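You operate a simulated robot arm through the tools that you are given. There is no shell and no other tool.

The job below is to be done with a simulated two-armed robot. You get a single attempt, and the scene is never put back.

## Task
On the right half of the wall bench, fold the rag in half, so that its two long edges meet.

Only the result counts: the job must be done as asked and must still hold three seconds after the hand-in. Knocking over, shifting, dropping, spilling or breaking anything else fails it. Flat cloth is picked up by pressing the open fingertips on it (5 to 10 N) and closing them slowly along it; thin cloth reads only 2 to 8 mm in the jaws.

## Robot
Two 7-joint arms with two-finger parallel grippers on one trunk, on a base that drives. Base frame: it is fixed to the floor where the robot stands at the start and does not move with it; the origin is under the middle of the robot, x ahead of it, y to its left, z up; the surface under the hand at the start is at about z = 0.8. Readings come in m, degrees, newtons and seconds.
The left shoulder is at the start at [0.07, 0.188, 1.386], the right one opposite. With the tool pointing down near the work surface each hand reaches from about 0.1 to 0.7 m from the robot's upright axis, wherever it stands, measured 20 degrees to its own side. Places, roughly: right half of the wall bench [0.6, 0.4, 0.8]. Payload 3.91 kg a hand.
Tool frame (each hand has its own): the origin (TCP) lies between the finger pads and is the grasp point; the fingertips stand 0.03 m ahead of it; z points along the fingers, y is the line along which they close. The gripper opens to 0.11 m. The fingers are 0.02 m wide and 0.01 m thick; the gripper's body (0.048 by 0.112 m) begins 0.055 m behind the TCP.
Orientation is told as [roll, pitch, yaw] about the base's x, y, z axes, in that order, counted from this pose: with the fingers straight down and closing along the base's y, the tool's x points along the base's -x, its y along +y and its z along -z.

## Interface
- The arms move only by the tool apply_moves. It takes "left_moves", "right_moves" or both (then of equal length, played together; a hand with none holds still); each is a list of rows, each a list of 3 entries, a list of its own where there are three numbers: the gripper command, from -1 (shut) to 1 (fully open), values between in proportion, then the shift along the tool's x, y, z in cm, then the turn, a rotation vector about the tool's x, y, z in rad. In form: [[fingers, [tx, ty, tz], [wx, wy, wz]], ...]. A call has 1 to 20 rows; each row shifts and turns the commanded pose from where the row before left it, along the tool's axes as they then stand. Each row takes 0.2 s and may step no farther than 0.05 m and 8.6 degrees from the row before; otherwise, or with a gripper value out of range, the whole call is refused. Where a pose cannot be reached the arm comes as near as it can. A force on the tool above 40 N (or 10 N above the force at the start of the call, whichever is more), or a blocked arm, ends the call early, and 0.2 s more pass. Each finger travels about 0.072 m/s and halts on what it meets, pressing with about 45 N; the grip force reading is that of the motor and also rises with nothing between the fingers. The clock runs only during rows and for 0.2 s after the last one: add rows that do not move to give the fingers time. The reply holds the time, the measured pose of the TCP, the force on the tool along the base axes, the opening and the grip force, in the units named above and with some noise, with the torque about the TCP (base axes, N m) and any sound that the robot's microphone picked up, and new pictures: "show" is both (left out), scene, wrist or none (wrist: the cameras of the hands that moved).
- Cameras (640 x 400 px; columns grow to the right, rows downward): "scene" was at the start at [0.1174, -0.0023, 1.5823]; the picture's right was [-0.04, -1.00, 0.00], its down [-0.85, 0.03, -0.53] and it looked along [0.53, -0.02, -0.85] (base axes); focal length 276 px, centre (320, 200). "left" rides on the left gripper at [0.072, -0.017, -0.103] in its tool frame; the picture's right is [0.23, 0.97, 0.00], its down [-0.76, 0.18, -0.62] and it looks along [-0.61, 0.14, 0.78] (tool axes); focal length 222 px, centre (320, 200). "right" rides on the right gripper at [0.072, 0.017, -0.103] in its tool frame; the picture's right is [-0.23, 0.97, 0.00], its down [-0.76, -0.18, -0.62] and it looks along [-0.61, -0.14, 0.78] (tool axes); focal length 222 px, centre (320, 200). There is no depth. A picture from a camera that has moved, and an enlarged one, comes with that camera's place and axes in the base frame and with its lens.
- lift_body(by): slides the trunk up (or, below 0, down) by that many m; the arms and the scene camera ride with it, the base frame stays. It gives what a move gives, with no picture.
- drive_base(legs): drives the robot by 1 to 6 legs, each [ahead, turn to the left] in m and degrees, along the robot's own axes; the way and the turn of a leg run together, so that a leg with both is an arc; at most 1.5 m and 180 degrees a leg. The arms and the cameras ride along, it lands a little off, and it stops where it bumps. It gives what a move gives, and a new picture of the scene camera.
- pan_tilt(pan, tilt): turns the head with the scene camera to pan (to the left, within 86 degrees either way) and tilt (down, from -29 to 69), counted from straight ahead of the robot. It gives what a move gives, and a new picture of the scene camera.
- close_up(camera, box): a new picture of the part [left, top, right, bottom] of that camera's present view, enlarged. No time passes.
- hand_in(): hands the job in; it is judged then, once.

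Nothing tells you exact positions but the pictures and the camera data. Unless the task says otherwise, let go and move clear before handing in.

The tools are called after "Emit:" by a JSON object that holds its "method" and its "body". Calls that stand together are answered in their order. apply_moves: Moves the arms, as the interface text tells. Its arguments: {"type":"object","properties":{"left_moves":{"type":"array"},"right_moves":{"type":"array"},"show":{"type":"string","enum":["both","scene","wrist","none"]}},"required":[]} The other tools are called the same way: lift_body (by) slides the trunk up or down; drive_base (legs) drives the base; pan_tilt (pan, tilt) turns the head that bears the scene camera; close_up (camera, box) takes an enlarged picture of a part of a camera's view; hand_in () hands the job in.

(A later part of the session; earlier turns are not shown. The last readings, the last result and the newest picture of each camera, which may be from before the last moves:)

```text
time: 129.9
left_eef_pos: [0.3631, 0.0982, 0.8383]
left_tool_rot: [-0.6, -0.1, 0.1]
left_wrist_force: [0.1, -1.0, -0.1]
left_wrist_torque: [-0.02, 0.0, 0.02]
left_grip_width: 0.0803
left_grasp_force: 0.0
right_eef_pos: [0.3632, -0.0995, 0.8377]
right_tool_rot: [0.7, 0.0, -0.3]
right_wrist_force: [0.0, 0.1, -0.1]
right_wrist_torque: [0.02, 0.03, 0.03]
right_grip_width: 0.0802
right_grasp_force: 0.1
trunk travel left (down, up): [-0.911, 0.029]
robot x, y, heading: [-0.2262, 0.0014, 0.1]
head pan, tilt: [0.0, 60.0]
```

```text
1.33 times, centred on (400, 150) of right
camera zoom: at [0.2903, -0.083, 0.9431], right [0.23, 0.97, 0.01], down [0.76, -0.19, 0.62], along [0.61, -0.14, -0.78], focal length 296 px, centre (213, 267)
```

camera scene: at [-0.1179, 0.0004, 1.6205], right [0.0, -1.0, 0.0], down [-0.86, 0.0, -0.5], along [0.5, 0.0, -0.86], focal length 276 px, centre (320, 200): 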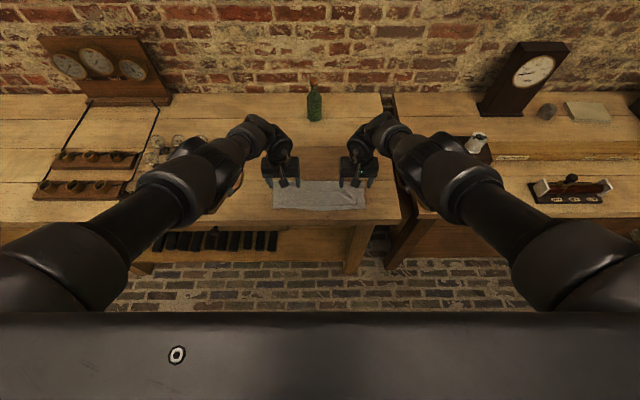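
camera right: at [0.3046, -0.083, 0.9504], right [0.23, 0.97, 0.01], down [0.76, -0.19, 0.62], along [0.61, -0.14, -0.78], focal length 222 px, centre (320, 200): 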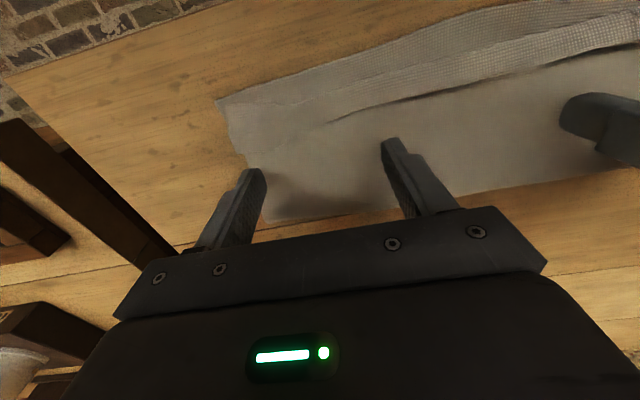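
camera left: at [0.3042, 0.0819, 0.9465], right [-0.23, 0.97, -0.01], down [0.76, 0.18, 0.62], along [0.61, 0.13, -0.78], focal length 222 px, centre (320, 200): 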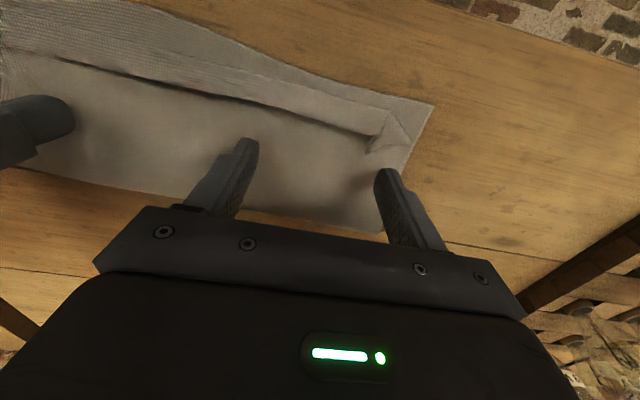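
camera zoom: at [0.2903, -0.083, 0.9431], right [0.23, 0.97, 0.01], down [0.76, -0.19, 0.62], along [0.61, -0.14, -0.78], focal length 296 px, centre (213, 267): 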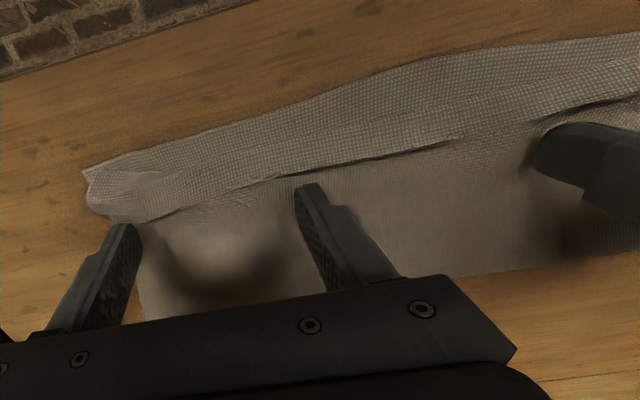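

The fingers are right at the hem's edge and the outer left one has reached the dog-ear. I'll lower 1 mm and sweep 2 cm further.

Emit:
{"method": "apply_moves", "body": {"left_moves": [[0.4545, [0, 0, 0.1], [0, 0, 0]], [0.4545, [0.3, 0, 0], [0, 0, 0]], [0.4545, [0.3, 0, 0], [0, 0, 0]], [0.4545, [0.3, 0, 0], [0, 0, 0]], [0.4545, [0.3, 0, 0], [0, 0, 0]], [0.4545, [0.3, 0, 0], [0, 0, 0]], [0.4545, [0.3, 0, 0], [0, 0, 0]], [0.4545, [0, 0, 0], [0, 0, 0]]], "right_moves": [[0.4545, [0, 0, 0.1], [0, 0, 0]], [0.4545, [0.3, 0, 0], [0, 0, 0]], [0.4545, [0.3, 0, 0], [0, 0, 0]], [0.4545, [0.3, 0, 0], [0, 0, 0]], [0.4545, [0.3, 0, 0], [0, 0, 0]], [0.4545, [0.3, 0, 0], [0, 0, 0]], [0.4545, [0.3, 0, 0], [0, 0, 0]], [0.4545, [0, 0, 0], [0, 0, 0]]], "show": "none"}}

Emit:
{"method": "close_up", "body": {"camera": "left", "box": [0, 0, 480, 300]}}

Emit:
{"method": "close_up", "body": {"camera": "right", "box": [160, 0, 640, 300]}}

Emit:
{"method": "close_up", "body": {"camera": "scene", "box": [265, 160, 375, 225]}}

```text
time: 131.7
left_eef_pos: [0.3504, 0.0971, 0.834]
left_tool_rot: [-0.5, 0.6, 0.0]
left_wrist_force: [-0.4, 0.6, 0.0]
left_wrist_torque: [0.0, -0.01, 0.02]
left_grip_width: 0.0799
left_grasp_force: 0.1
left hand out of reach, approached as far as the arm can: row 6, 7
right_eef_pos: [0.3517, -0.1013, 0.8348]
right_tool_rot: [0.5, 0.4, -0.2]
right_wrist_force: [-0.3, -0.2, -0.4]
right_wrist_torque: [-0.02, -0.01, -0.02]
right_grip_width: 0.0801
right_grasp_force: 0.0
right hand out of reach, approached as far as the arm can: row 6, 7
trunk travel left (down, up): [-0.911, 0.029]
robot x, y, heading: [-0.2288, -0.0023, -0.2]
head pan, tilt: [0.0, 60.0]
```

```text
1.33 times, centred on (240, 150) of left
camera zoom: at [0.278, 0.0812, 0.9385], right [-0.23, 0.97, 0.0], down [0.77, 0.18, 0.61], along [0.6, 0.14, -0.79], focal length 296 px, centre (427, 267)
```

zoom: 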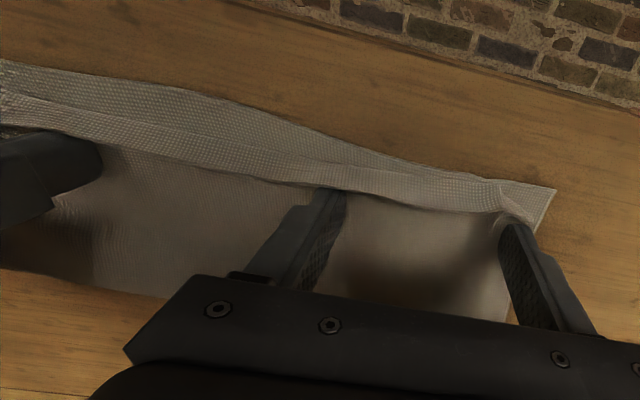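

```text
1.33 times, centred on (400, 150) of right
camera zoom: at [0.2788, -0.0834, 0.9407], right [0.23, 0.97, 0.01], down [0.76, -0.19, 0.62], along [0.6, -0.14, -0.79], focal length 296 px, centre (213, 267)
```

zoom: 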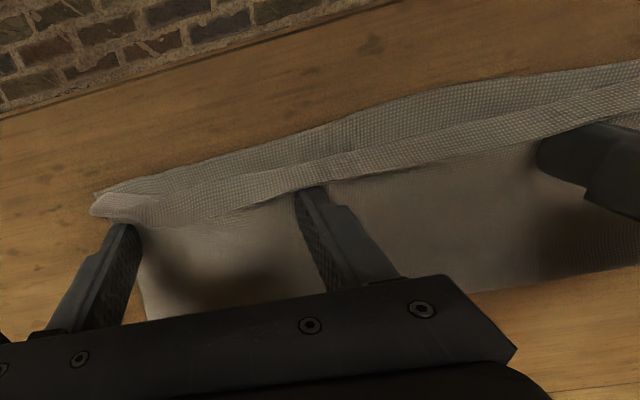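

```text
5.82 times, centred on (320, 192) of scene
camera zoom: at [-0.1119, 0.0004, 1.5951], right [0.0, -1.0, 0.0], down [-0.87, 0.0, -0.5], along [0.5, 0.0, -0.87], focal length 1606 px, centre (320, 244)
```

zoom: 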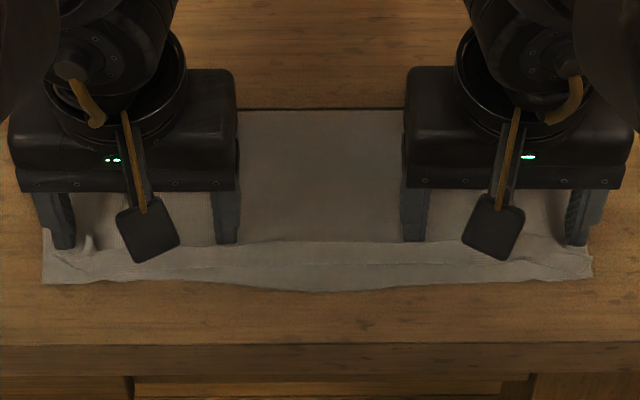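

The fingers are catching the hem and the bottom layer hasn't moved, but the arms are at their near limit again. I'll lift, back the base about 3 cm, and continue the sweep from there.

Emit:
{"method": "apply_moves", "body": {"left_moves": [[0.4545, [-0.3, 0, -0.5], [0, 0, 0]], [0.4545, [-0.3, 0, -1.0], [0, 0, 0]], [0.4545, [0, 0, -0.5], [0, 0, 0]], [0.4545, [0, 0, 0], [0, 0, 0]]], "right_moves": [[0.4545, [-0.3, 0, -0.5], [0, 0, 0]], [0.4545, [-0.3, 0, -1.0], [0, 0, 0]], [0.4545, [0, 0, -0.5], [0, 0, 0]], [0.4545, [0, 0, 0], [0, 0, 0]]], "show": "none"}}

Emit:
{"method": "drive_base", "body": {"legs": [[-0.03, 0]]}}

Emit:
{"method": "apply_moves", "body": {"left_moves": [[0.4545, [-0.8, 0, 0], [0, 0, 0]], [0.4545, [-0.8, 0, 0], [0, 0, 0]], [0.4545, [-0.8, 0, 0], [0, 0, 0]], [0.4545, [0, 0, 0], [0, 0, 0]]], "right_moves": [[0.4545, [-0.8, 0, 0], [0, 0, 0]], [0.4545, [-0.8, 0, 0], [0, 0, 0]], [0.4545, [-0.8, 0, 0], [0, 0, 0]], [0.4545, [0, 0, 0], [0, 0, 0]]], "show": "wrist"}}

```text
time: 132.7
left_eef_pos: [0.3572, 0.1029, 0.8397]
left_tool_rot: [-0.3, -0.2, 0.5]
left_wrist_force: [-0.1, 0.6, -0.4]
left_wrist_torque: [0.0, 0.03, -0.03]
left_grip_width: 0.0798
left_grasp_force: 0.1
left hand out of reach, approached as far as the arm can: row 2, 3
right_eef_pos: [0.3592, -0.1062, 0.8474]
right_tool_rot: [0.2, 0.1, -0.5]
right_wrist_force: [0.6, -0.2, -0.1]
right_wrist_torque: [0.01, 0.02, 0.01]
right_grip_width: 0.0798
right_grasp_force: 0.0
right hand out of reach, approached as far as the arm can: row 3
trunk travel left (down, up): [-0.911, 0.029]
robot x, y, heading: [-0.2279, -0.0014, -0.2]
head pan, tilt: [0.0, 60.0]
```

```text
time: 133.6
left_eef_pos: [0.3311, 0.1051, 0.8349]
left_tool_rot: [-0.2, 0.3, 0.5]
left_wrist_force: [0.2, 0.6, 0.1]
left_wrist_torque: [-0.01, 0.06, 0.0]
left_grip_width: 0.0799
left_grasp_force: 0.1
right_eef_pos: [0.3352, -0.1046, 0.8457]
right_tool_rot: [0.4, 0.3, -0.4]
right_wrist_force: [1.5, 0.3, -0.8]
right_wrist_torque: [0.01, 0.05, 0.0]
right_grip_width: 0.0802
right_grasp_force: 0.0
trunk travel left (down, up): [-0.911, 0.029]
robot x, y, heading: [-0.2561, -0.0001, 0.2]
head pan, tilt: [0.0, 60.0]
camera scene: at [-0.1324, 0.0003, 1.5942], right [0.0, -1.0, 0.0], down [-0.87, 0.0, -0.5], along [0.5, 0.0, -0.87], focal length 276 px, centre (320, 200)
```

scene: 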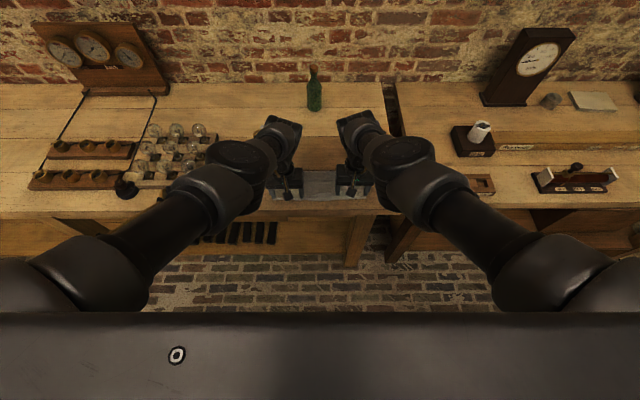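

```text
time: 134.6
left_eef_pos: [0.3511, 0.1047, 0.8382]
left_tool_rot: [-0.2, 0.1, 0.6]
left_wrist_force: [0.1, -0.6, 0.0]
left_wrist_torque: [-0.02, -0.01, 0.01]
left_grip_width: 0.08
left_grasp_force: 0.2
left hand out of reach, approached as far as the arm can: row 1, 2
right_eef_pos: [0.3546, -0.1047, 0.8486]
right_tool_rot: [0.4, 0.1, -0.5]
right_wrist_force: [0.5, 0.0, -0.8]
right_wrist_torque: [0.02, 0.01, 0.0]
right_grip_width: 0.0801
right_grasp_force: 0.0
right hand out of reach, approached as far as the arm can: row 1, 2
trunk travel left (down, up): [-0.911, 0.029]
robot x, y, heading: [-0.2577, -0.0014, -0.0]
head pan, tilt: [0.0, 60.0]
camera right: at [0.283, -0.0873, 0.9542], right [0.24, 0.97, 0.01], down [0.76, -0.19, 0.62], along [0.6, -0.14, -0.78], focal length 222 px, centre (320, 200)
camera left: at [0.2779, 0.0882, 0.9415], right [-0.24, 0.97, 0.0], down [0.76, 0.19, 0.62], along [0.61, 0.14, -0.78], focal length 222 px, centre (320, 200)
```

right: 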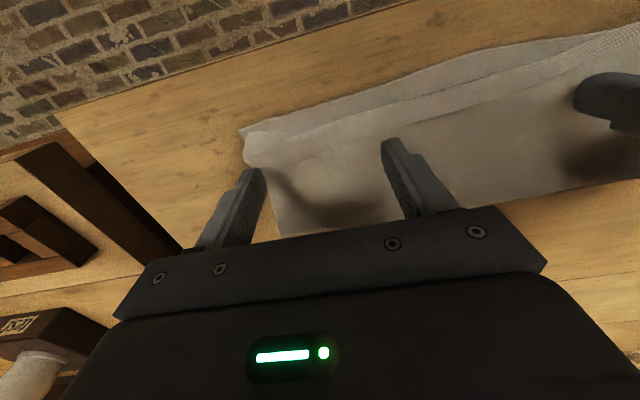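
left: 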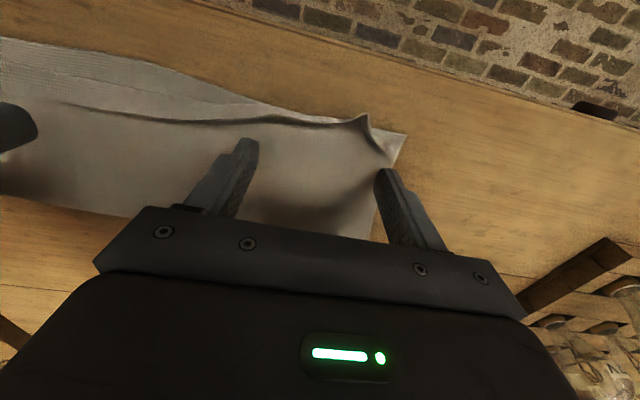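

The left hand stayed low during the drive and pushed the left part of the hem along. Let me see the cloth's state in detail.

Emit:
{"method": "close_up", "body": {"camera": "left", "box": [0, 0, 440, 240]}}

Emit:
{"method": "close_up", "body": {"camera": "right", "box": [200, 0, 640, 240]}}

Emit:
{"method": "close_up", "body": {"camera": "scene", "box": [265, 150, 375, 215]}}

```text
1.45 times, centred on (220, 120) of left
camera zoom: at [0.2779, 0.0882, 0.9415], right [-0.24, 0.97, 0.0], down [0.76, 0.19, 0.62], along [0.61, 0.14, -0.78], focal length 323 px, centre (466, 316)
```

zoom: 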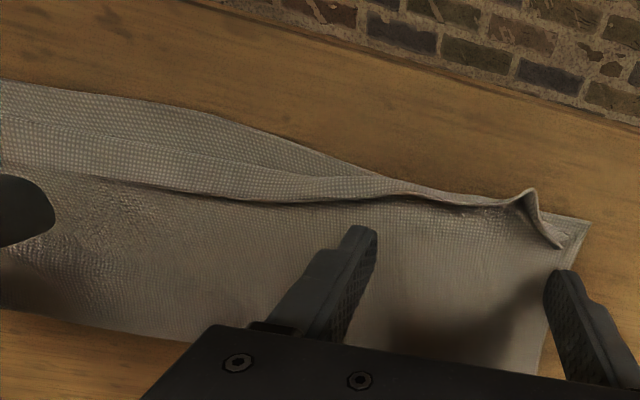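

```text
1.45 times, centred on (420, 120) of right
camera zoom: at [0.283, -0.0873, 0.9542], right [0.24, 0.97, 0.01], down [0.76, -0.19, 0.62], along [0.6, -0.14, -0.78], focal length 323 px, centre (174, 316)
```

zoom: 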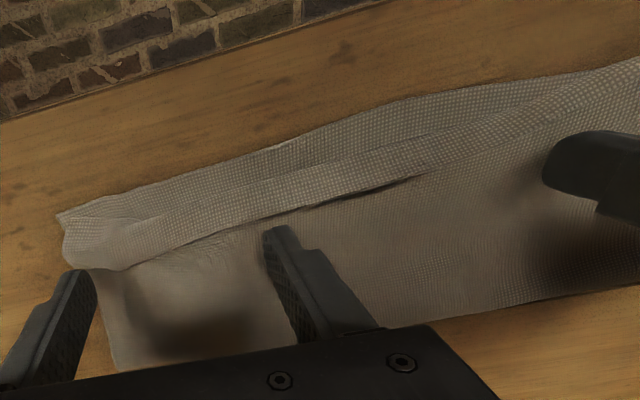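

```text
5.82 times, centred on (320, 182) of scene
camera zoom: at [-0.1404, 0.0003, 1.595], right [0.0, -1.0, 0.0], down [-0.87, 0.0, -0.5], along [0.5, 0.0, -0.87], focal length 1606 px, centre (320, 302)
```

zoom: 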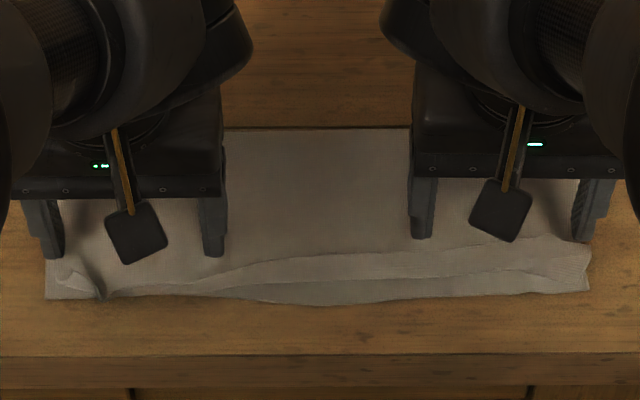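

The sweep works: on the left the hem has turned up and over. Now I'll do the same on the right by lowering that hand and sweeping with the arm.

Emit:
{"method": "apply_moves", "body": {"right_moves": [[0.4545, [0, 0, 0.4], [0, 0, 0]], [0.4545, [0, 0, 0.4], [0, 0, 0]], [0.4545, [0, 0, 0.35], [0, 0, 0]], [0.4545, [0, 0, 0], [0, 0, 0]], [0.4545, [0.4, 0, 0], [0, 0, 0]], [0.4545, [0.4, 0, 0], [0, 0, 0]], [0.4545, [0.4, 0, 0], [0, 0, 0]], [0.4545, [0.4, 0, 0], [0, 0, 0]], [0.4545, [0, 0, 0], [0, 0, 0]]], "show": "none"}}

Emit:
{"method": "close_up", "body": {"camera": "right", "box": [200, 0, 640, 240]}}

```text
time: 136.6
left_eef_pos: [0.3505, 0.105, 0.838]
left_tool_rot: [-0.2, -0.1, 0.6]
left_wrist_force: [0.6, -0.2, 0.1]
left_wrist_torque: [0.0, -0.02, 0.02]
left_grip_width: 0.0803
left_grasp_force: 0.1
right_eef_pos: [0.3398, -0.1053, 0.8371]
right_tool_rot: [0.4, 0.0, -0.5]
right_wrist_force: [0.2, 0.7, 1.4]
right_wrist_torque: [0.0, -0.01, 0.0]
right_grip_width: 0.0798
right_grasp_force: 0.0
trunk travel left (down, up): [-0.911, 0.029]
robot x, y, heading: [-0.2582, 0.0011, -0.2]
head pan, tilt: [0.0, 60.0]
```

```text
1.45 times, centred on (420, 120) of right
camera zoom: at [0.2668, -0.0868, 0.9425], right [0.24, 0.97, 0.01], down [0.76, -0.19, 0.62], along [0.6, -0.14, -0.78], focal length 323 px, centre (174, 316)
```

zoom: 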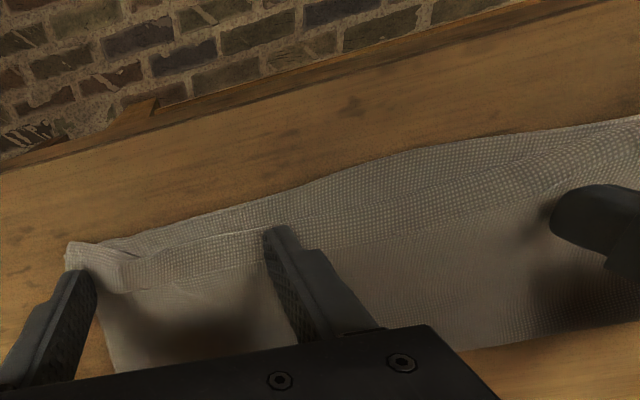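

The right finger is against the hem's edge. I'll continue the right sweep 1.5 cm further.

Emit:
{"method": "apply_moves", "body": {"right_moves": [[0.4545, [0.3, 0, 0], [0, 0, 0]], [0.4545, [0.3, 0, 0], [0, 0, 0]], [0.4545, [0.3, 0, 0], [0, 0, 0]], [0.4545, [0.3, 0, 0], [0, 0, 0]], [0.4545, [0.3, 0, 0], [0, 0, 0]], [0.4545, [0, 0, 0], [0, 0, 0]]], "show": "none"}}

Emit:
{"method": "close_up", "body": {"camera": "right", "box": [200, 0, 640, 240]}}

Emit:
{"method": "close_up", "body": {"camera": "scene", "box": [265, 150, 375, 215]}}

```text
time: 138.0
left_eef_pos: [0.3507, 0.1049, 0.8384]
left_tool_rot: [-0.1, -0.1, 0.5]
left_wrist_force: [0.2, -0.2, -0.3]
left_wrist_torque: [0.0, -0.02, -0.03]
left_grip_width: 0.0799
left_grasp_force: 0.1
right_eef_pos: [0.3259, -0.1189, 0.8351]
right_tool_rot: [-0.5, 0.0, -1.3]
right_wrist_force: [-0.1, 0.3, 0.3]
right_wrist_torque: [0.04, 0.01, -0.02]
right_grip_width: 0.08
right_grasp_force: 0.0
trunk travel left (down, up): [-0.911, 0.029]
robot x, y, heading: [-0.2572, 0.0016, 0.1]
head pan, tilt: [0.0, 60.0]
```

```text
1.45 times, centred on (420, 120) of right
camera zoom: at [0.2543, -0.0986, 0.9408], right [0.25, 0.97, -0.01], down [0.76, -0.19, 0.62], along [0.6, -0.16, -0.78], focal length 323 px, centre (174, 316)
```

zoom: 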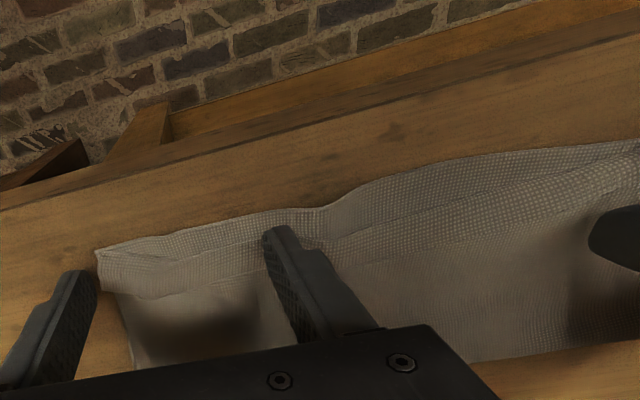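

```text
5.82 times, centred on (320, 182) of scene
camera zoom: at [-0.1412, 0.0011, 1.595], right [0.0, -1.0, 0.0], down [-0.87, 0.0, -0.5], along [0.5, 0.0, -0.87], focal length 1606 px, centre (320, 302)
```

zoom: 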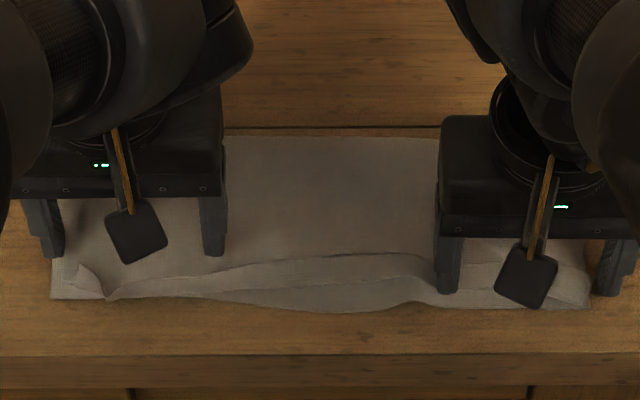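

The right sweep was a touch too low and dragged the layers together instead of flipping the hem. I'll lift the right hand, step it back, and look at the right side.

Emit:
{"method": "apply_moves", "body": {"right_moves": [[0.4545, [-0.2, 0, -0.5], [0, 0, 0]], [0.4545, [-0.4, 0, -0.8], [0, 0, 0]], [0.4545, [-0.6, 0, -0.8], [0, 0, 0]], [0.4545, [-0.6, 0, -0.6], [0, 0, 0]], [0.4545, [-0.6, 0, -0.3], [0, 0, 0]], [0.4545, [0, 0, 0], [0, 0, 0]]], "left_moves": [[0.4545, [-0.2, 0, -0.5], [0, 0, 0]], [0.4545, [-0.2, 0, -0.8], [0, 0, 0]], [0.4545, [-0.2, 0, -0.8], [0, 0, 0]], [0.4545, [0, 0, -0.6], [0, 0, 0]], [0.4545, [0, 0, -0.3], [0, 0, 0]], [0.4545, [0, 0, 0], [0, 0, 0]]], "show": "wrist"}}

Emit:
{"method": "close_up", "body": {"camera": "right", "box": [200, 0, 640, 240]}}

Emit:
{"method": "close_up", "body": {"camera": "scene", "box": [265, 150, 375, 215]}}

```text
time: 139.4
left_eef_pos: [0.3574, 0.1052, 0.869]
left_tool_rot: [-0.2, -0.1, 0.6]
left_wrist_force: [0.1, -0.1, 0.1]
left_wrist_torque: [0.02, 0.02, 0.04]
left_grip_width: 0.0799
left_grasp_force: 0.0
right_eef_pos: [0.3484, -0.1031, 0.8685]
right_tool_rot: [0.3, 0.0, -0.5]
right_wrist_force: [0.2, 0.0, -0.7]
right_wrist_torque: [-0.01, -0.01, 0.01]
right_grip_width: 0.0801
right_grasp_force: 0.2
trunk travel left (down, up): [-0.911, 0.029]
robot x, y, heading: [-0.257, 0.0016, 0.0]
head pan, tilt: [0.0, 60.0]
camera right: at [0.2755, -0.086, 0.9729], right [0.24, 0.97, 0.01], down [0.76, -0.19, 0.62], along [0.6, -0.14, -0.78], focal length 222 px, centre (320, 200)
camera left: at [0.2839, 0.0884, 0.972], right [-0.24, 0.97, 0.0], down [0.76, 0.19, 0.62], along [0.61, 0.14, -0.78], focal length 222 px, centre (320, 200)
```

right: 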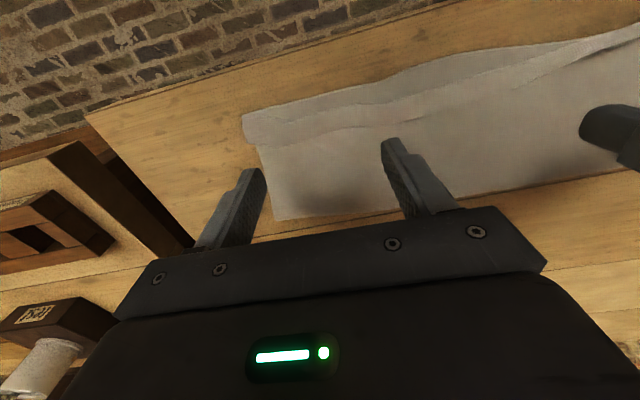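
left: 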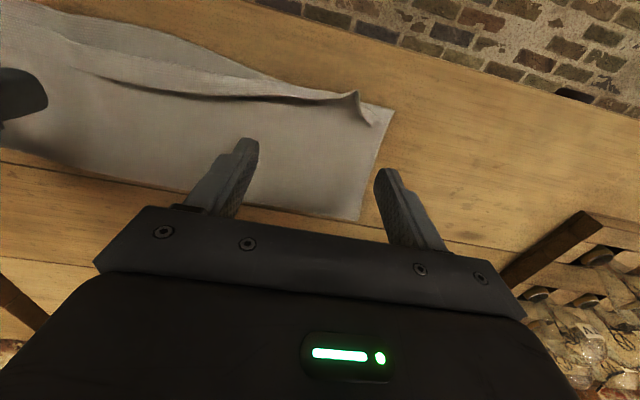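

```text
1.45 times, centred on (420, 120) of right
camera zoom: at [0.2755, -0.086, 0.9729], right [0.24, 0.97, 0.01], down [0.76, -0.19, 0.62], along [0.6, -0.14, -0.78], focal length 323 px, centre (174, 316)
```

zoom: 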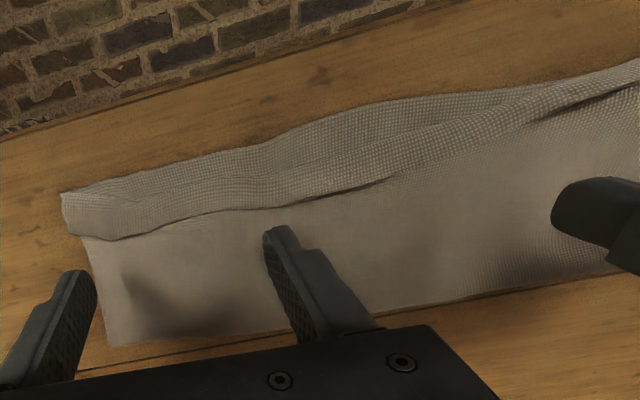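

```text
5.82 times, centred on (320, 182) of scene
camera zoom: at [-0.141, 0.0008, 1.5951], right [0.0, -1.0, 0.0], down [-0.87, 0.0, -0.5], along [0.5, 0.0, -0.87], focal length 1606 px, centre (320, 302)
```

zoom: 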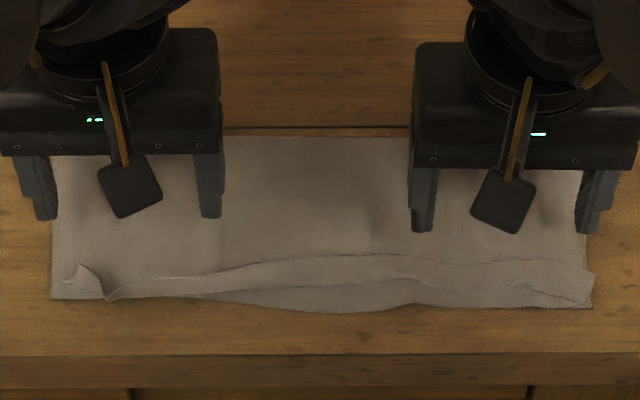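

The arms track well here. I'll set both hands behind the hem again, this time keeping the fingertips about 8 mm above the bench, and sweep.

Emit:
{"method": "apply_moves", "body": {"left_moves": [[0.4545, [0, 0, 0], [0, 0, 0]], [0.4545, [0, 0, 0.6], [0, 0, 0]], [0.4545, [0, 0, 0.8], [0, 0, 0]], [0.4545, [0, 0, 0.8], [0, 0, 0]], [0.4545, [0, 0, 0.6], [0, 0, 0]], [0.4545, [0, 0, 0], [0, 0, 0]]], "right_moves": [[0.4545, [-0.6, 0, 0], [0, 0, 0]], [0.4545, [-0.6, 0, 0.5], [0, 0, 0]], [0.4545, [0, 0, 0.8], [0, 0, 0]], [0.4545, [0, 0, 0.8], [0, 0, 0]], [0.4545, [0, 0, 0.7], [0, 0, 0]], [0.4545, [0, 0, 0], [0, 0, 0]]], "show": "none"}}

Emit:
{"method": "close_up", "body": {"camera": "right", "box": [200, 0, 640, 240]}}

Emit:
{"method": "close_up", "body": {"camera": "left", "box": [0, 0, 440, 240]}}

```text
time: 140.8
left_eef_pos: [0.3577, 0.1058, 0.8398]
left_tool_rot: [-0.1, -0.1, 0.5]
left_wrist_force: [-0.3, 0.7, -0.4]
left_wrist_torque: [-0.01, 0.01, -0.01]
left_grip_width: 0.0798
left_grasp_force: 0.1
right_eef_pos: [0.3592, -0.1044, 0.84]
right_tool_rot: [0.3, 0.0, -0.6]
right_wrist_force: [0.5, -0.4, 0.0]
right_wrist_torque: [0.0, -0.03, 0.01]
right_grip_width: 0.0803
right_grasp_force: 0.0
trunk travel left (down, up): [-0.911, 0.029]
robot x, y, heading: [-0.255, -0.0005, 0.1]
head pan, tilt: [0.0, 60.0]
```

```text
1.45 times, centred on (420, 120) of right
camera zoom: at [0.2878, -0.0868, 0.945], right [0.24, 0.97, 0.01], down [0.76, -0.19, 0.62], along [0.61, -0.14, -0.78], focal length 323 px, centre (174, 316)
```

zoom: 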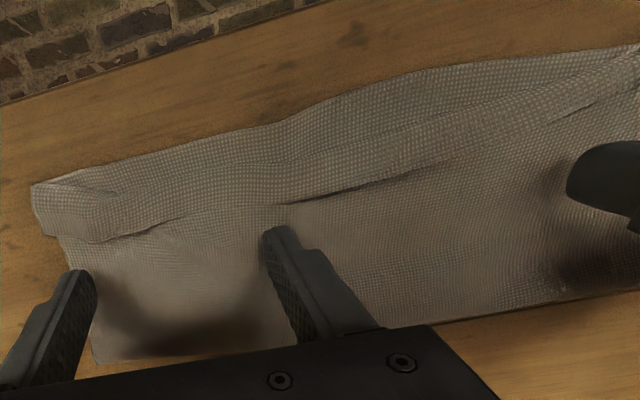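

```text
1.45 times, centred on (220, 120) of left
camera zoom: at [0.2841, 0.0882, 0.9439], right [-0.24, 0.97, 0.0], down [0.76, 0.19, 0.62], along [0.61, 0.14, -0.78], focal length 323 px, centre (466, 316)
```

zoom: 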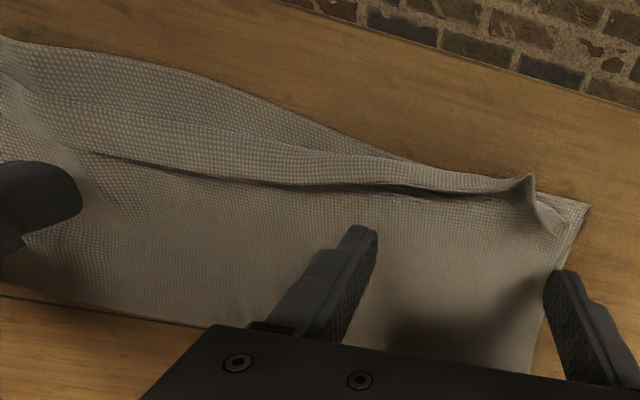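

Now both hands are placed with clearance and the raised hem edge is right in front of the tines. I'll sweep both slowly toward me.

Emit:
{"method": "apply_moves", "body": {"left_moves": [[0.4545, [0.4, 0, 0], [0, 0, 0]], [0.4545, [0.4, 0, 0], [0, 0, 0]], [0.4545, [0.4, 0, 0], [0, 0, 0]], [0.4545, [0.4, 0, 0], [0, 0, 0]], [0.4545, [0.4, 0, 0], [0, 0, 0]], [0.4545, [0, 0, 0], [0, 0, 0]]], "right_moves": [[0.4545, [0.4, 0, 0], [0, 0, 0]], [0.4545, [0.4, 0, 0], [0, 0, 0]], [0.4545, [0.4, 0, 0], [0, 0, 0]], [0.4545, [0.4, 0, 0], [0, 0, 0]], [0.4545, [0.4, 0, 0], [0, 0, 0]], [0.4545, [0, 0, 0], [0, 0, 0]]], "show": "none"}}

Emit:
{"method": "close_up", "body": {"camera": "right", "box": [200, 0, 640, 240]}}

Emit:
{"method": "close_up", "body": {"camera": "left", "box": [0, 0, 440, 240]}}

```text
time: 142.2
left_eef_pos: [0.3366, 0.1049, 0.8404]
left_tool_rot: [-0.3, 0.0, 0.5]
left_wrist_force: [0.2, 0.3, 0.3]
left_wrist_torque: [-0.02, 0.0, -0.01]
left_grip_width: 0.0799
left_grasp_force: 0.0
right_eef_pos: [0.3405, -0.105, 0.8393]
right_tool_rot: [0.4, 0.1, -0.5]
right_wrist_force: [-0.4, -0.2, -0.4]
right_wrist_torque: [-0.02, 0.01, 0.02]
right_grip_width: 0.08
right_grasp_force: 0.1
trunk travel left (down, up): [-0.911, 0.029]
robot x, y, heading: [-0.255, 0.0001, -0.1]
head pan, tilt: [0.0, 60.0]
```

```text
1.45 times, centred on (420, 120) of right
camera zoom: at [0.2679, -0.0866, 0.9448], right [0.24, 0.97, 0.01], down [0.76, -0.19, 0.62], along [0.61, -0.14, -0.78], focal length 323 px, centre (174, 316)
```

zoom: 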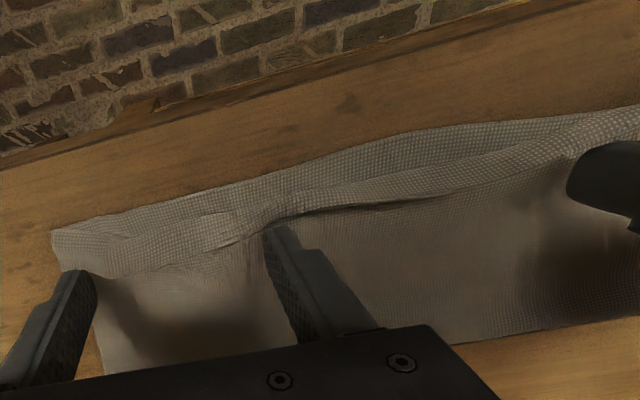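

```text
1.45 times, centred on (220, 120) of left
camera zoom: at [0.2642, 0.0882, 0.9439], right [-0.24, 0.97, 0.0], down [0.76, 0.19, 0.62], along [0.61, 0.14, -0.78], focal length 323 px, centre (466, 316)
```

zoom: 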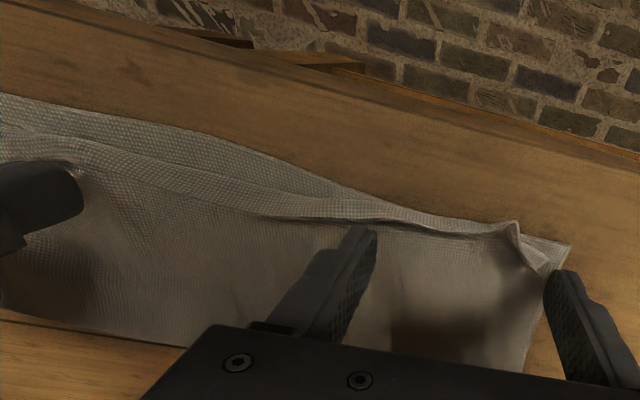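

The hem is arching up in front of the tines and the lower layer isn't being dragged. I'll continue another 1.6 cm.

Emit:
{"method": "apply_moves", "body": {"left_moves": [[0.4545, [0.4, 0, 0], [0, 0, 0]], [0.4545, [0.4, 0, 0], [0, 0, 0]], [0.4545, [0.4, 0, 0], [0, 0, 0]], [0.4545, [0.4, 0, 0], [0, 0, 0]], [0.4545, [0, 0, 0], [0, 0, 0]]], "right_moves": [[0.4545, [0.4, 0, 0], [0, 0, 0]], [0.4545, [0.4, 0, 0], [0, 0, 0]], [0.4545, [0.4, 0, 0], [0, 0, 0]], [0.4545, [0.4, 0, 0], [0, 0, 0]], [0.4545, [0, 0, 0], [0, 0, 0]]], "show": "none"}}

Emit:
{"method": "close_up", "body": {"camera": "right", "box": [200, 0, 640, 240]}}

Emit:
{"method": "close_up", "body": {"camera": "left", "box": [0, 0, 440, 240]}}

Emit:
{"method": "close_up", "body": {"camera": "scene", "box": [265, 150, 375, 215]}}

```text
time: 143.4
left_eef_pos: [0.3322, 0.1211, 0.8394]
left_tool_rot: [0.5, -0.8, 1.5]
left_wrist_force: [-0.1, -0.4, -0.3]
left_wrist_torque: [0.02, -0.02, -0.03]
left_grip_width: 0.0799
left_grasp_force: 0.1
left hand out of reach, approached as far as the arm can: row 3, 4
right_eef_pos: [0.3337, -0.1249, 0.8369]
right_tool_rot: [-0.4, -1.0, -1.9]
right_wrist_force: [-0.5, -0.2, -0.7]
right_wrist_torque: [-0.05, -0.02, -0.01]
right_grip_width: 0.0801
right_grasp_force: 0.1
right hand out of reach, approached as far as the arm can: row 4
trunk travel left (down, up): [-0.911, 0.029]
robot x, y, heading: [-0.2567, -0.0009, -0.1]
head pan, tilt: [0.0, 60.0]
```

```text
1.45 times, centred on (420, 120) of right
camera zoom: at [0.2597, -0.1041, 0.9414], right [0.26, 0.97, -0.01], down [0.74, -0.2, 0.64], along [0.62, -0.17, -0.77], focal length 323 px, centre (174, 316)
```

zoom: 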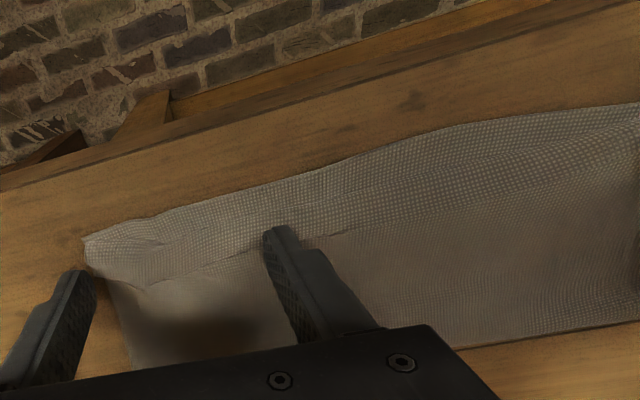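

```text
1.45 times, centred on (220, 120) of left
camera zoom: at [0.2591, 0.1021, 0.9418], right [-0.25, 0.97, 0.0], down [0.75, 0.19, 0.63], along [0.61, 0.16, -0.77], focal length 323 px, centre (466, 316)
```

zoom: 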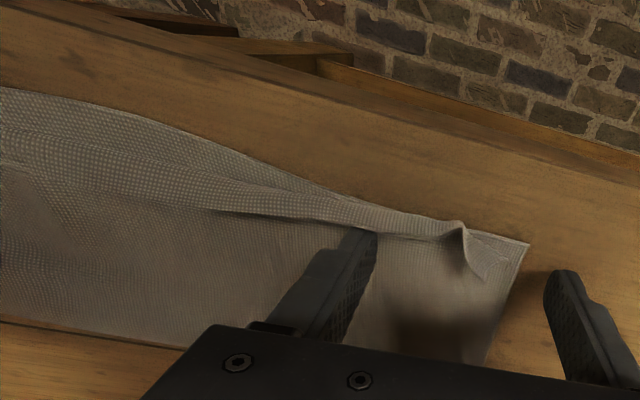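

```text
5.82 times, centred on (320, 182) of scene
camera zoom: at [-0.1414, 0.0016, 1.5951], right [0.0, -1.0, 0.0], down [-0.87, 0.0, -0.5], along [0.5, 0.0, -0.87], focal length 1606 px, centre (320, 302)
```

zoom: 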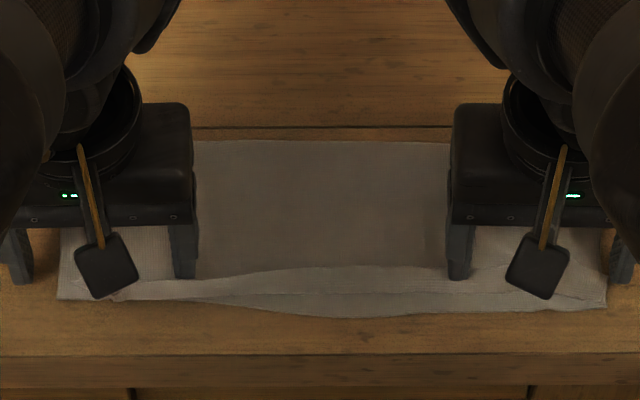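

The arms keep hitting the edge of their reach in this elbow-up posture, and they nudged the rag sideways slightly. I'll stop pushing here, lift the hands high, and put the elbows back down by pitching the fingers forward and up in free space.

Emit:
{"method": "apply_moves", "body": {"left_moves": [[0.4545, [-0.2, 0, -1], [0, 0, 0]], [0.4545, [-0.5, 0, -2], [0, 0, 0]], [0, [-0.5, 0, -2.5], [0, 0, 0]], [0, [0, 0.5, -2.5], [0, 0, 0]], [0, [0, 0.5, -2.5], [0, 0, 0]], [0, [0, 0.5, -2.5], [0, 0, 0]], [0, [0, 0.5, -2.5], [0, 0, 0]], [0, [0, 0.5, -2.5], [0, 0, 0]], [0, [0, 0.5, -2.5], [0, 0, 0]], [0, [0, 0, 0], [0, 0, 0]]], "right_moves": [[0.4545, [-0.2, 0, -1], [0, 0, 0]], [0.4545, [-0.5, 0, -2], [0, 0, 0]], [0, [-0.5, 0, -2.5], [0, 0, 0]], [0, [0, -0.5, -2.5], [0, 0, 0]], [0, [0, -0.5, -2.5], [0, 0, 0]], [0, [0, -0.5, -2.5], [0, 0, 0]], [0, [0, -0.5, -2.5], [0, 0, 0]], [0, [0, -0.5, -2.5], [0, 0, 0]], [0, [0, -0.5, -2.5], [0, 0, 0]], [0, [0, 0, 0], [0, 0, 0]]], "show": "scene"}}

Emit:
{"method": "close_up", "body": {"camera": "scene", "box": [265, 150, 375, 215]}}

```text
time: 144.8
left_eef_pos: [0.3401, 0.151, 0.8611]
left_tool_rot: [-2.5, 1.3, 7.7]
left_wrist_force: [0.1, -0.2, -0.8]
left_wrist_torque: [-0.01, -0.03, 0.01]
left_grip_width: 0.0552
left_grasp_force: 0.0
left hand out of reach, approached as far as the arm can: row 2, 3, 4, 5, 6
right_eef_pos: [0.3427, -0.1247, 0.967]
right_tool_rot: [-1.4, -1.7, 1.1]
right_wrist_force: [22.1, -21.8, -129.0]
right_wrist_torque: [-0.89, -7.25, 1.02]
right_grip_width: 0.055
right_grasp_force: 0.1
right hand out of reach, approached as far as the arm can: row 1
trunk travel left (down, up): [-0.911, 0.029]
robot x, y, heading: [-0.259, 0.0016, -0.4]
head pan, tilt: [0.0, 60.0]
stopped in row 7 (right hand): the force on the tool passed its limit at 323 N (the readings are from after the stop); the commanded pose is now the measured one
camera scene: at [-0.1401, 0.0005, 1.595], right [0.0, -1.0, 0.0], down [-0.87, 0.0, -0.5], along [0.5, 0.0, -0.87], focal length 276 px, centre (320, 200)
```

scene: 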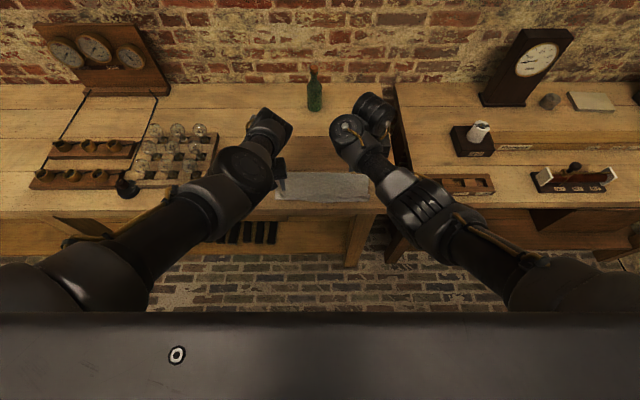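

```text
5.82 times, centred on (320, 182) of scene
camera zoom: at [-0.1401, 0.0005, 1.595], right [0.0, -1.0, 0.0], down [-0.87, 0.0, -0.5], along [0.5, 0.0, -0.87], focal length 1606 px, centre (320, 302)
```

zoom: 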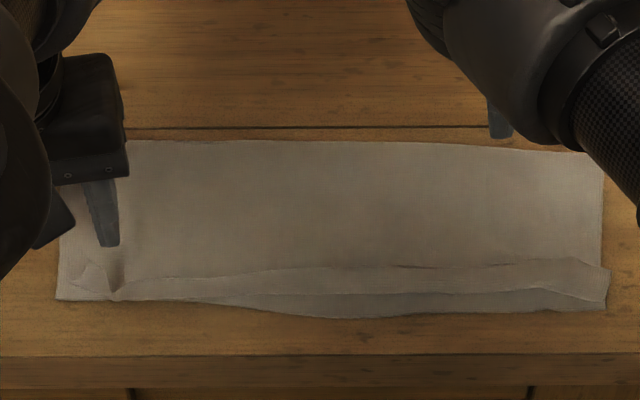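

The right arm has dropped back into its normal elbow-down posture by itself. I'll settle it and keep lifting the left, which should do the same.

Emit:
{"method": "apply_moves", "body": {"left_moves": [[0, [-0.3, 0.3, -1], [0, 0, 0]], [0, [-0.3, 0.3, -1], [0, 0, 0]], [0, [-0.3, 0.3, -1], [0, 0, 0]], [0, [-0.3, 0.3, -1], [0, 0, 0]], [0, [-0.3, 0.3, -1], [0, 0, 0]], [0, [-0.3, 0.3, -1], [0, 0, 0]], [0, [0, 0, 0], [0, 0, 0]]], "show": "scene"}}

```text
time: 146.4
left_eef_pos: [0.355, 0.175, 0.9194]
left_tool_rot: [-2.6, 1.2, 7.8]
left_wrist_force: [-0.8, 0.0, 0.1]
left_wrist_torque: [-0.01, -0.02, 0.01]
left_grip_width: 0.0551
left_grasp_force: 0.0
right_eef_pos: [0.3403, -0.1249, 0.9674]
right_tool_rot: [-1.3, -1.6, 1.2]
right_wrist_force: [12.7, -46.3, -123.0]
right_wrist_torque: [2.55, -8.03, 3.31]
right_grip_width: 0.0551
right_grasp_force: 0.1
trunk travel left (down, up): [-0.911, 0.029]
robot x, y, heading: [-0.2576, -0.0016, 0.2]
head pan, tilt: [0.0, 60.0]
camera scene: at [-0.1408, 0.0003, 1.5951], right [0.0, -1.0, 0.0], down [-0.87, 0.0, -0.5], along [0.5, 0.0, -0.87], focal length 276 px, centre (320, 200)
```

scene: 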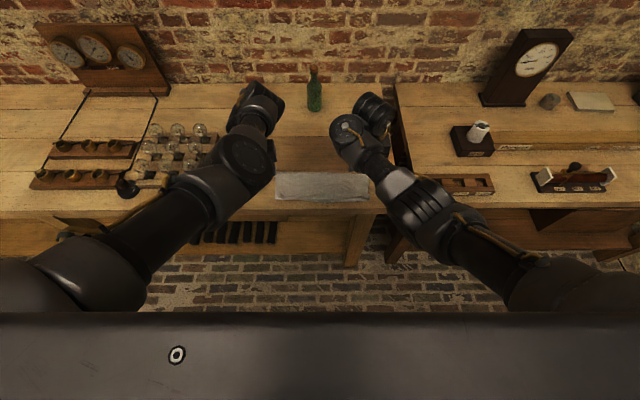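

I'll ease the right hand down out of its self-contact. For the left, I'll bring it inward and closer, where the right one flipped, staying well above the rag.

Emit:
{"method": "apply_moves", "body": {"left_moves": [[0, [0.5, -1.0, 0.3], [0, 0, 0]], [0, [0.5, -1.0, 0.3], [0, 0, 0]], [0, [0.5, -1.0, 0.3], [0, 0, 0]], [0, [0.5, -1.0, 0.3], [0, 0, 0]], [0, [0.5, -1.0, 0.3], [0, 0, 0]], [0, [0, 0, 0], [0, 0, 0]]], "right_moves": [[0, [0, 0.2, 0.6], [0, 0, 0]], [0, [0, 0.2, 0.6], [0, 0, 0]], [0, [0, 0.2, 0.6], [0, 0, 0]], [0, [0, 0.2, 0.6], [0, 0, 0]], [0, [0, 0, 0.6], [0, 0, 0]], [0, [0, 0, 0], [0, 0, 0]]], "show": "scene"}}

```text
time: 148.0
left_eef_pos: [0.3537, 0.1559, 0.9161]
left_tool_rot: [-1.2, -0.3, 10.3]
left_wrist_force: [0.8, 0.5, -0.8]
left_wrist_torque: [-0.01, 0.04, 0.0]
left_grip_width: 0.0548
left_grasp_force: 0.1
right_eef_pos: [0.3411, -0.1168, 0.9361]
right_tool_rot: [-1.0, -1.4, 1.1]
right_wrist_force: [-0.3, 0.6, 0.1]
right_wrist_torque: [0.01, 0.01, 0.0]
right_grip_width: 0.0549
right_grasp_force: 0.0
trunk travel left (down, up): [-0.911, 0.029]
robot x, y, heading: [-0.2572, -0.0005, 0.1]
head pan, tilt: [0.0, 60.0]
stopped in row 6 (left hand): the arm was blocked; the commanded pose is now the measured one
camera scene: at [-0.1408, 0.0006, 1.5951], right [0.0, -1.0, 0.0], down [-0.87, 0.0, -0.5], along [0.5, 0.0, -0.87], focal length 276 px, centre (320, 200)
```

scene: 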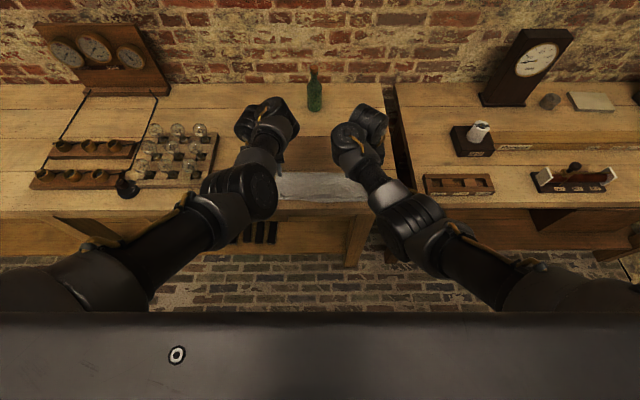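

The left elbow is moving down as well. I'll repeat the same gentle inward command so it can finish.

Emit:
{"method": "apply_moves", "body": {"left_moves": [[0, [0, 0, 0], [0, 0, 0.04]], [0, [0, -0.4, 0], [0, 0, 0.04]], [0, [0, -0.4, 0], [0, 0, 0.04]], [0, [0, -0.4, 0], [0, 0, 0.04]], [0, [0, 0, 0], [0, 0, 0]], [0, [0, 0, 0], [0, 0, 0]]], "show": "scene"}}

```text
time: 149.4
left_eef_pos: [0.358, 0.1485, 0.917]
left_tool_rot: [-0.8, -0.6, 1.5]
left_wrist_force: [0.3, -0.1, 0.2]
left_wrist_torque: [-0.02, -0.04, 0.01]
left_grip_width: 0.0548
left_grasp_force: 0.0
right_eef_pos: [0.342, -0.1159, 0.9368]
right_tool_rot: [-1.0, -1.3, 1.0]
right_wrist_force: [-0.5, 0.5, -1.2]
right_wrist_torque: [-0.02, -0.02, -0.02]
right_grip_width: 0.0551
right_grasp_force: 0.0
trunk travel left (down, up): [-0.911, 0.029]
robot x, y, heading: [-0.2556, 0.0008, -0.3]
head pan, tilt: [0.0, 60.0]
camera scene: at [-0.1408, 0.0004, 1.5951], right [0.0, -1.0, 0.0], down [-0.87, 0.0, -0.5], along [0.5, 0.0, -0.87], focal length 276 px, centre (320, 200)
```

scene: 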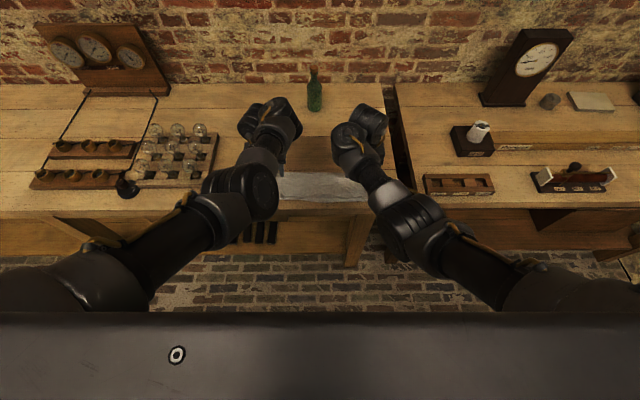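

Left is nearly straight again. I'll test its tracking with a move inward and down, still above the rag.

Emit:
{"method": "apply_moves", "body": {"left_moves": [[0, [0, -0.5, 0.4], [0, 0, 0.013]], [0, [0, -0.5, 0.4], [0, 0, 0.013]], [0, [0, -0.5, 0.4], [0, 0, 0]], [0, [0, -0.5, 0.4], [0, 0, 0]], [0, [0, -0.5, 0.4], [0, 0, 0]], [0, [0, 0, 0.4], [0, 0, 0]], [0, [0, 0, 0], [0, 0, 0]]], "right_moves": [[0, [0, 0, 0.6], [0, 0, 0]], [0, [0, 0, 0.6], [0, 0, 0]], [0, [0, 0, 0.6], [0, 0, 0]], [0, [0, 0, 0.6], [0, 0, 0]], [0, [0, 0, 0.6], [0, 0, 0]], [0, [0, 0, 0.6], [0, 0, 0]], [0, [0, 0, 0], [0, 0, 0]]], "show": "both"}}

```text
time: 151.0
left_eef_pos: [0.357, 0.1381, 0.8899]
left_tool_rot: [-0.1, -0.3, 0.6]
left_wrist_force: [-0.4, -0.7, 0.2]
left_wrist_torque: [0.04, 0.03, 0.01]
left_grip_width: 0.055
left_grasp_force: 0.0
right_eef_pos: [0.3407, -0.115, 0.9014]
right_tool_rot: [-1.0, -1.3, 1.1]
right_wrist_force: [0.2, 1.0, 0.3]
right_wrist_torque: [-0.01, -0.02, 0.0]
right_grip_width: 0.055
right_grasp_force: 0.1
trunk travel left (down, up): [-0.911, 0.029]
robot x, y, heading: [-0.2547, -0.0006, 0.2]
head pan, tilt: [0.0, 60.0]
camera scene: at [-0.1408, 0.0004, 1.5951], right [0.0, -1.0, 0.0], down [-0.87, 0.0, -0.5], along [0.5, 0.0, -0.87], focal length 276 px, centre (320, 200)
camera right: at [0.2658, -0.0988, 1.0042], right [0.21, 0.98, -0.01], down [0.75, -0.15, 0.64], along [0.63, -0.14, -0.77], focal length 222 px, centre (320, 200)
camera left: at [0.2833, 0.1211, 0.9923], right [-0.24, 0.97, 0.0], down [0.76, 0.19, 0.63], along [0.61, 0.15, -0.78], focal length 222 px, centre (320, 200)
```

scene: 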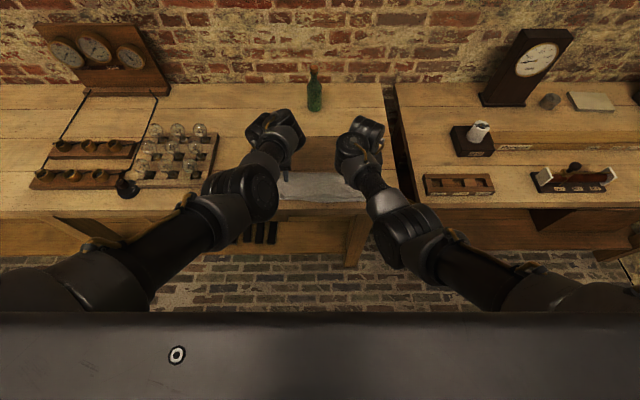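
right: 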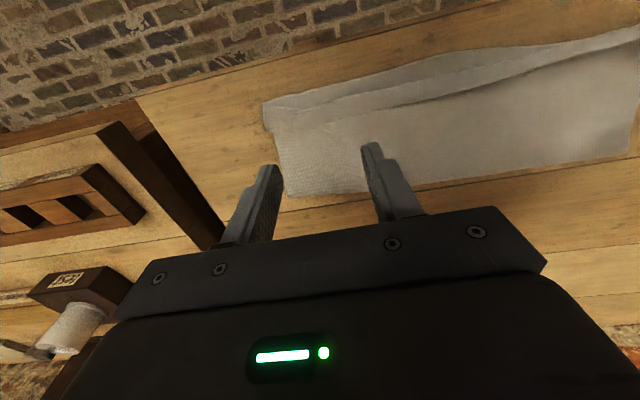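
left: 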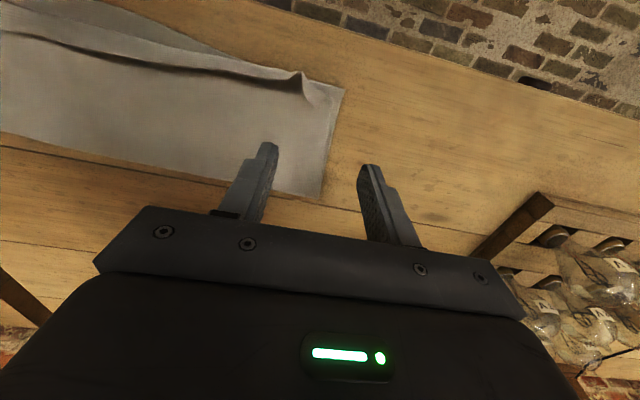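

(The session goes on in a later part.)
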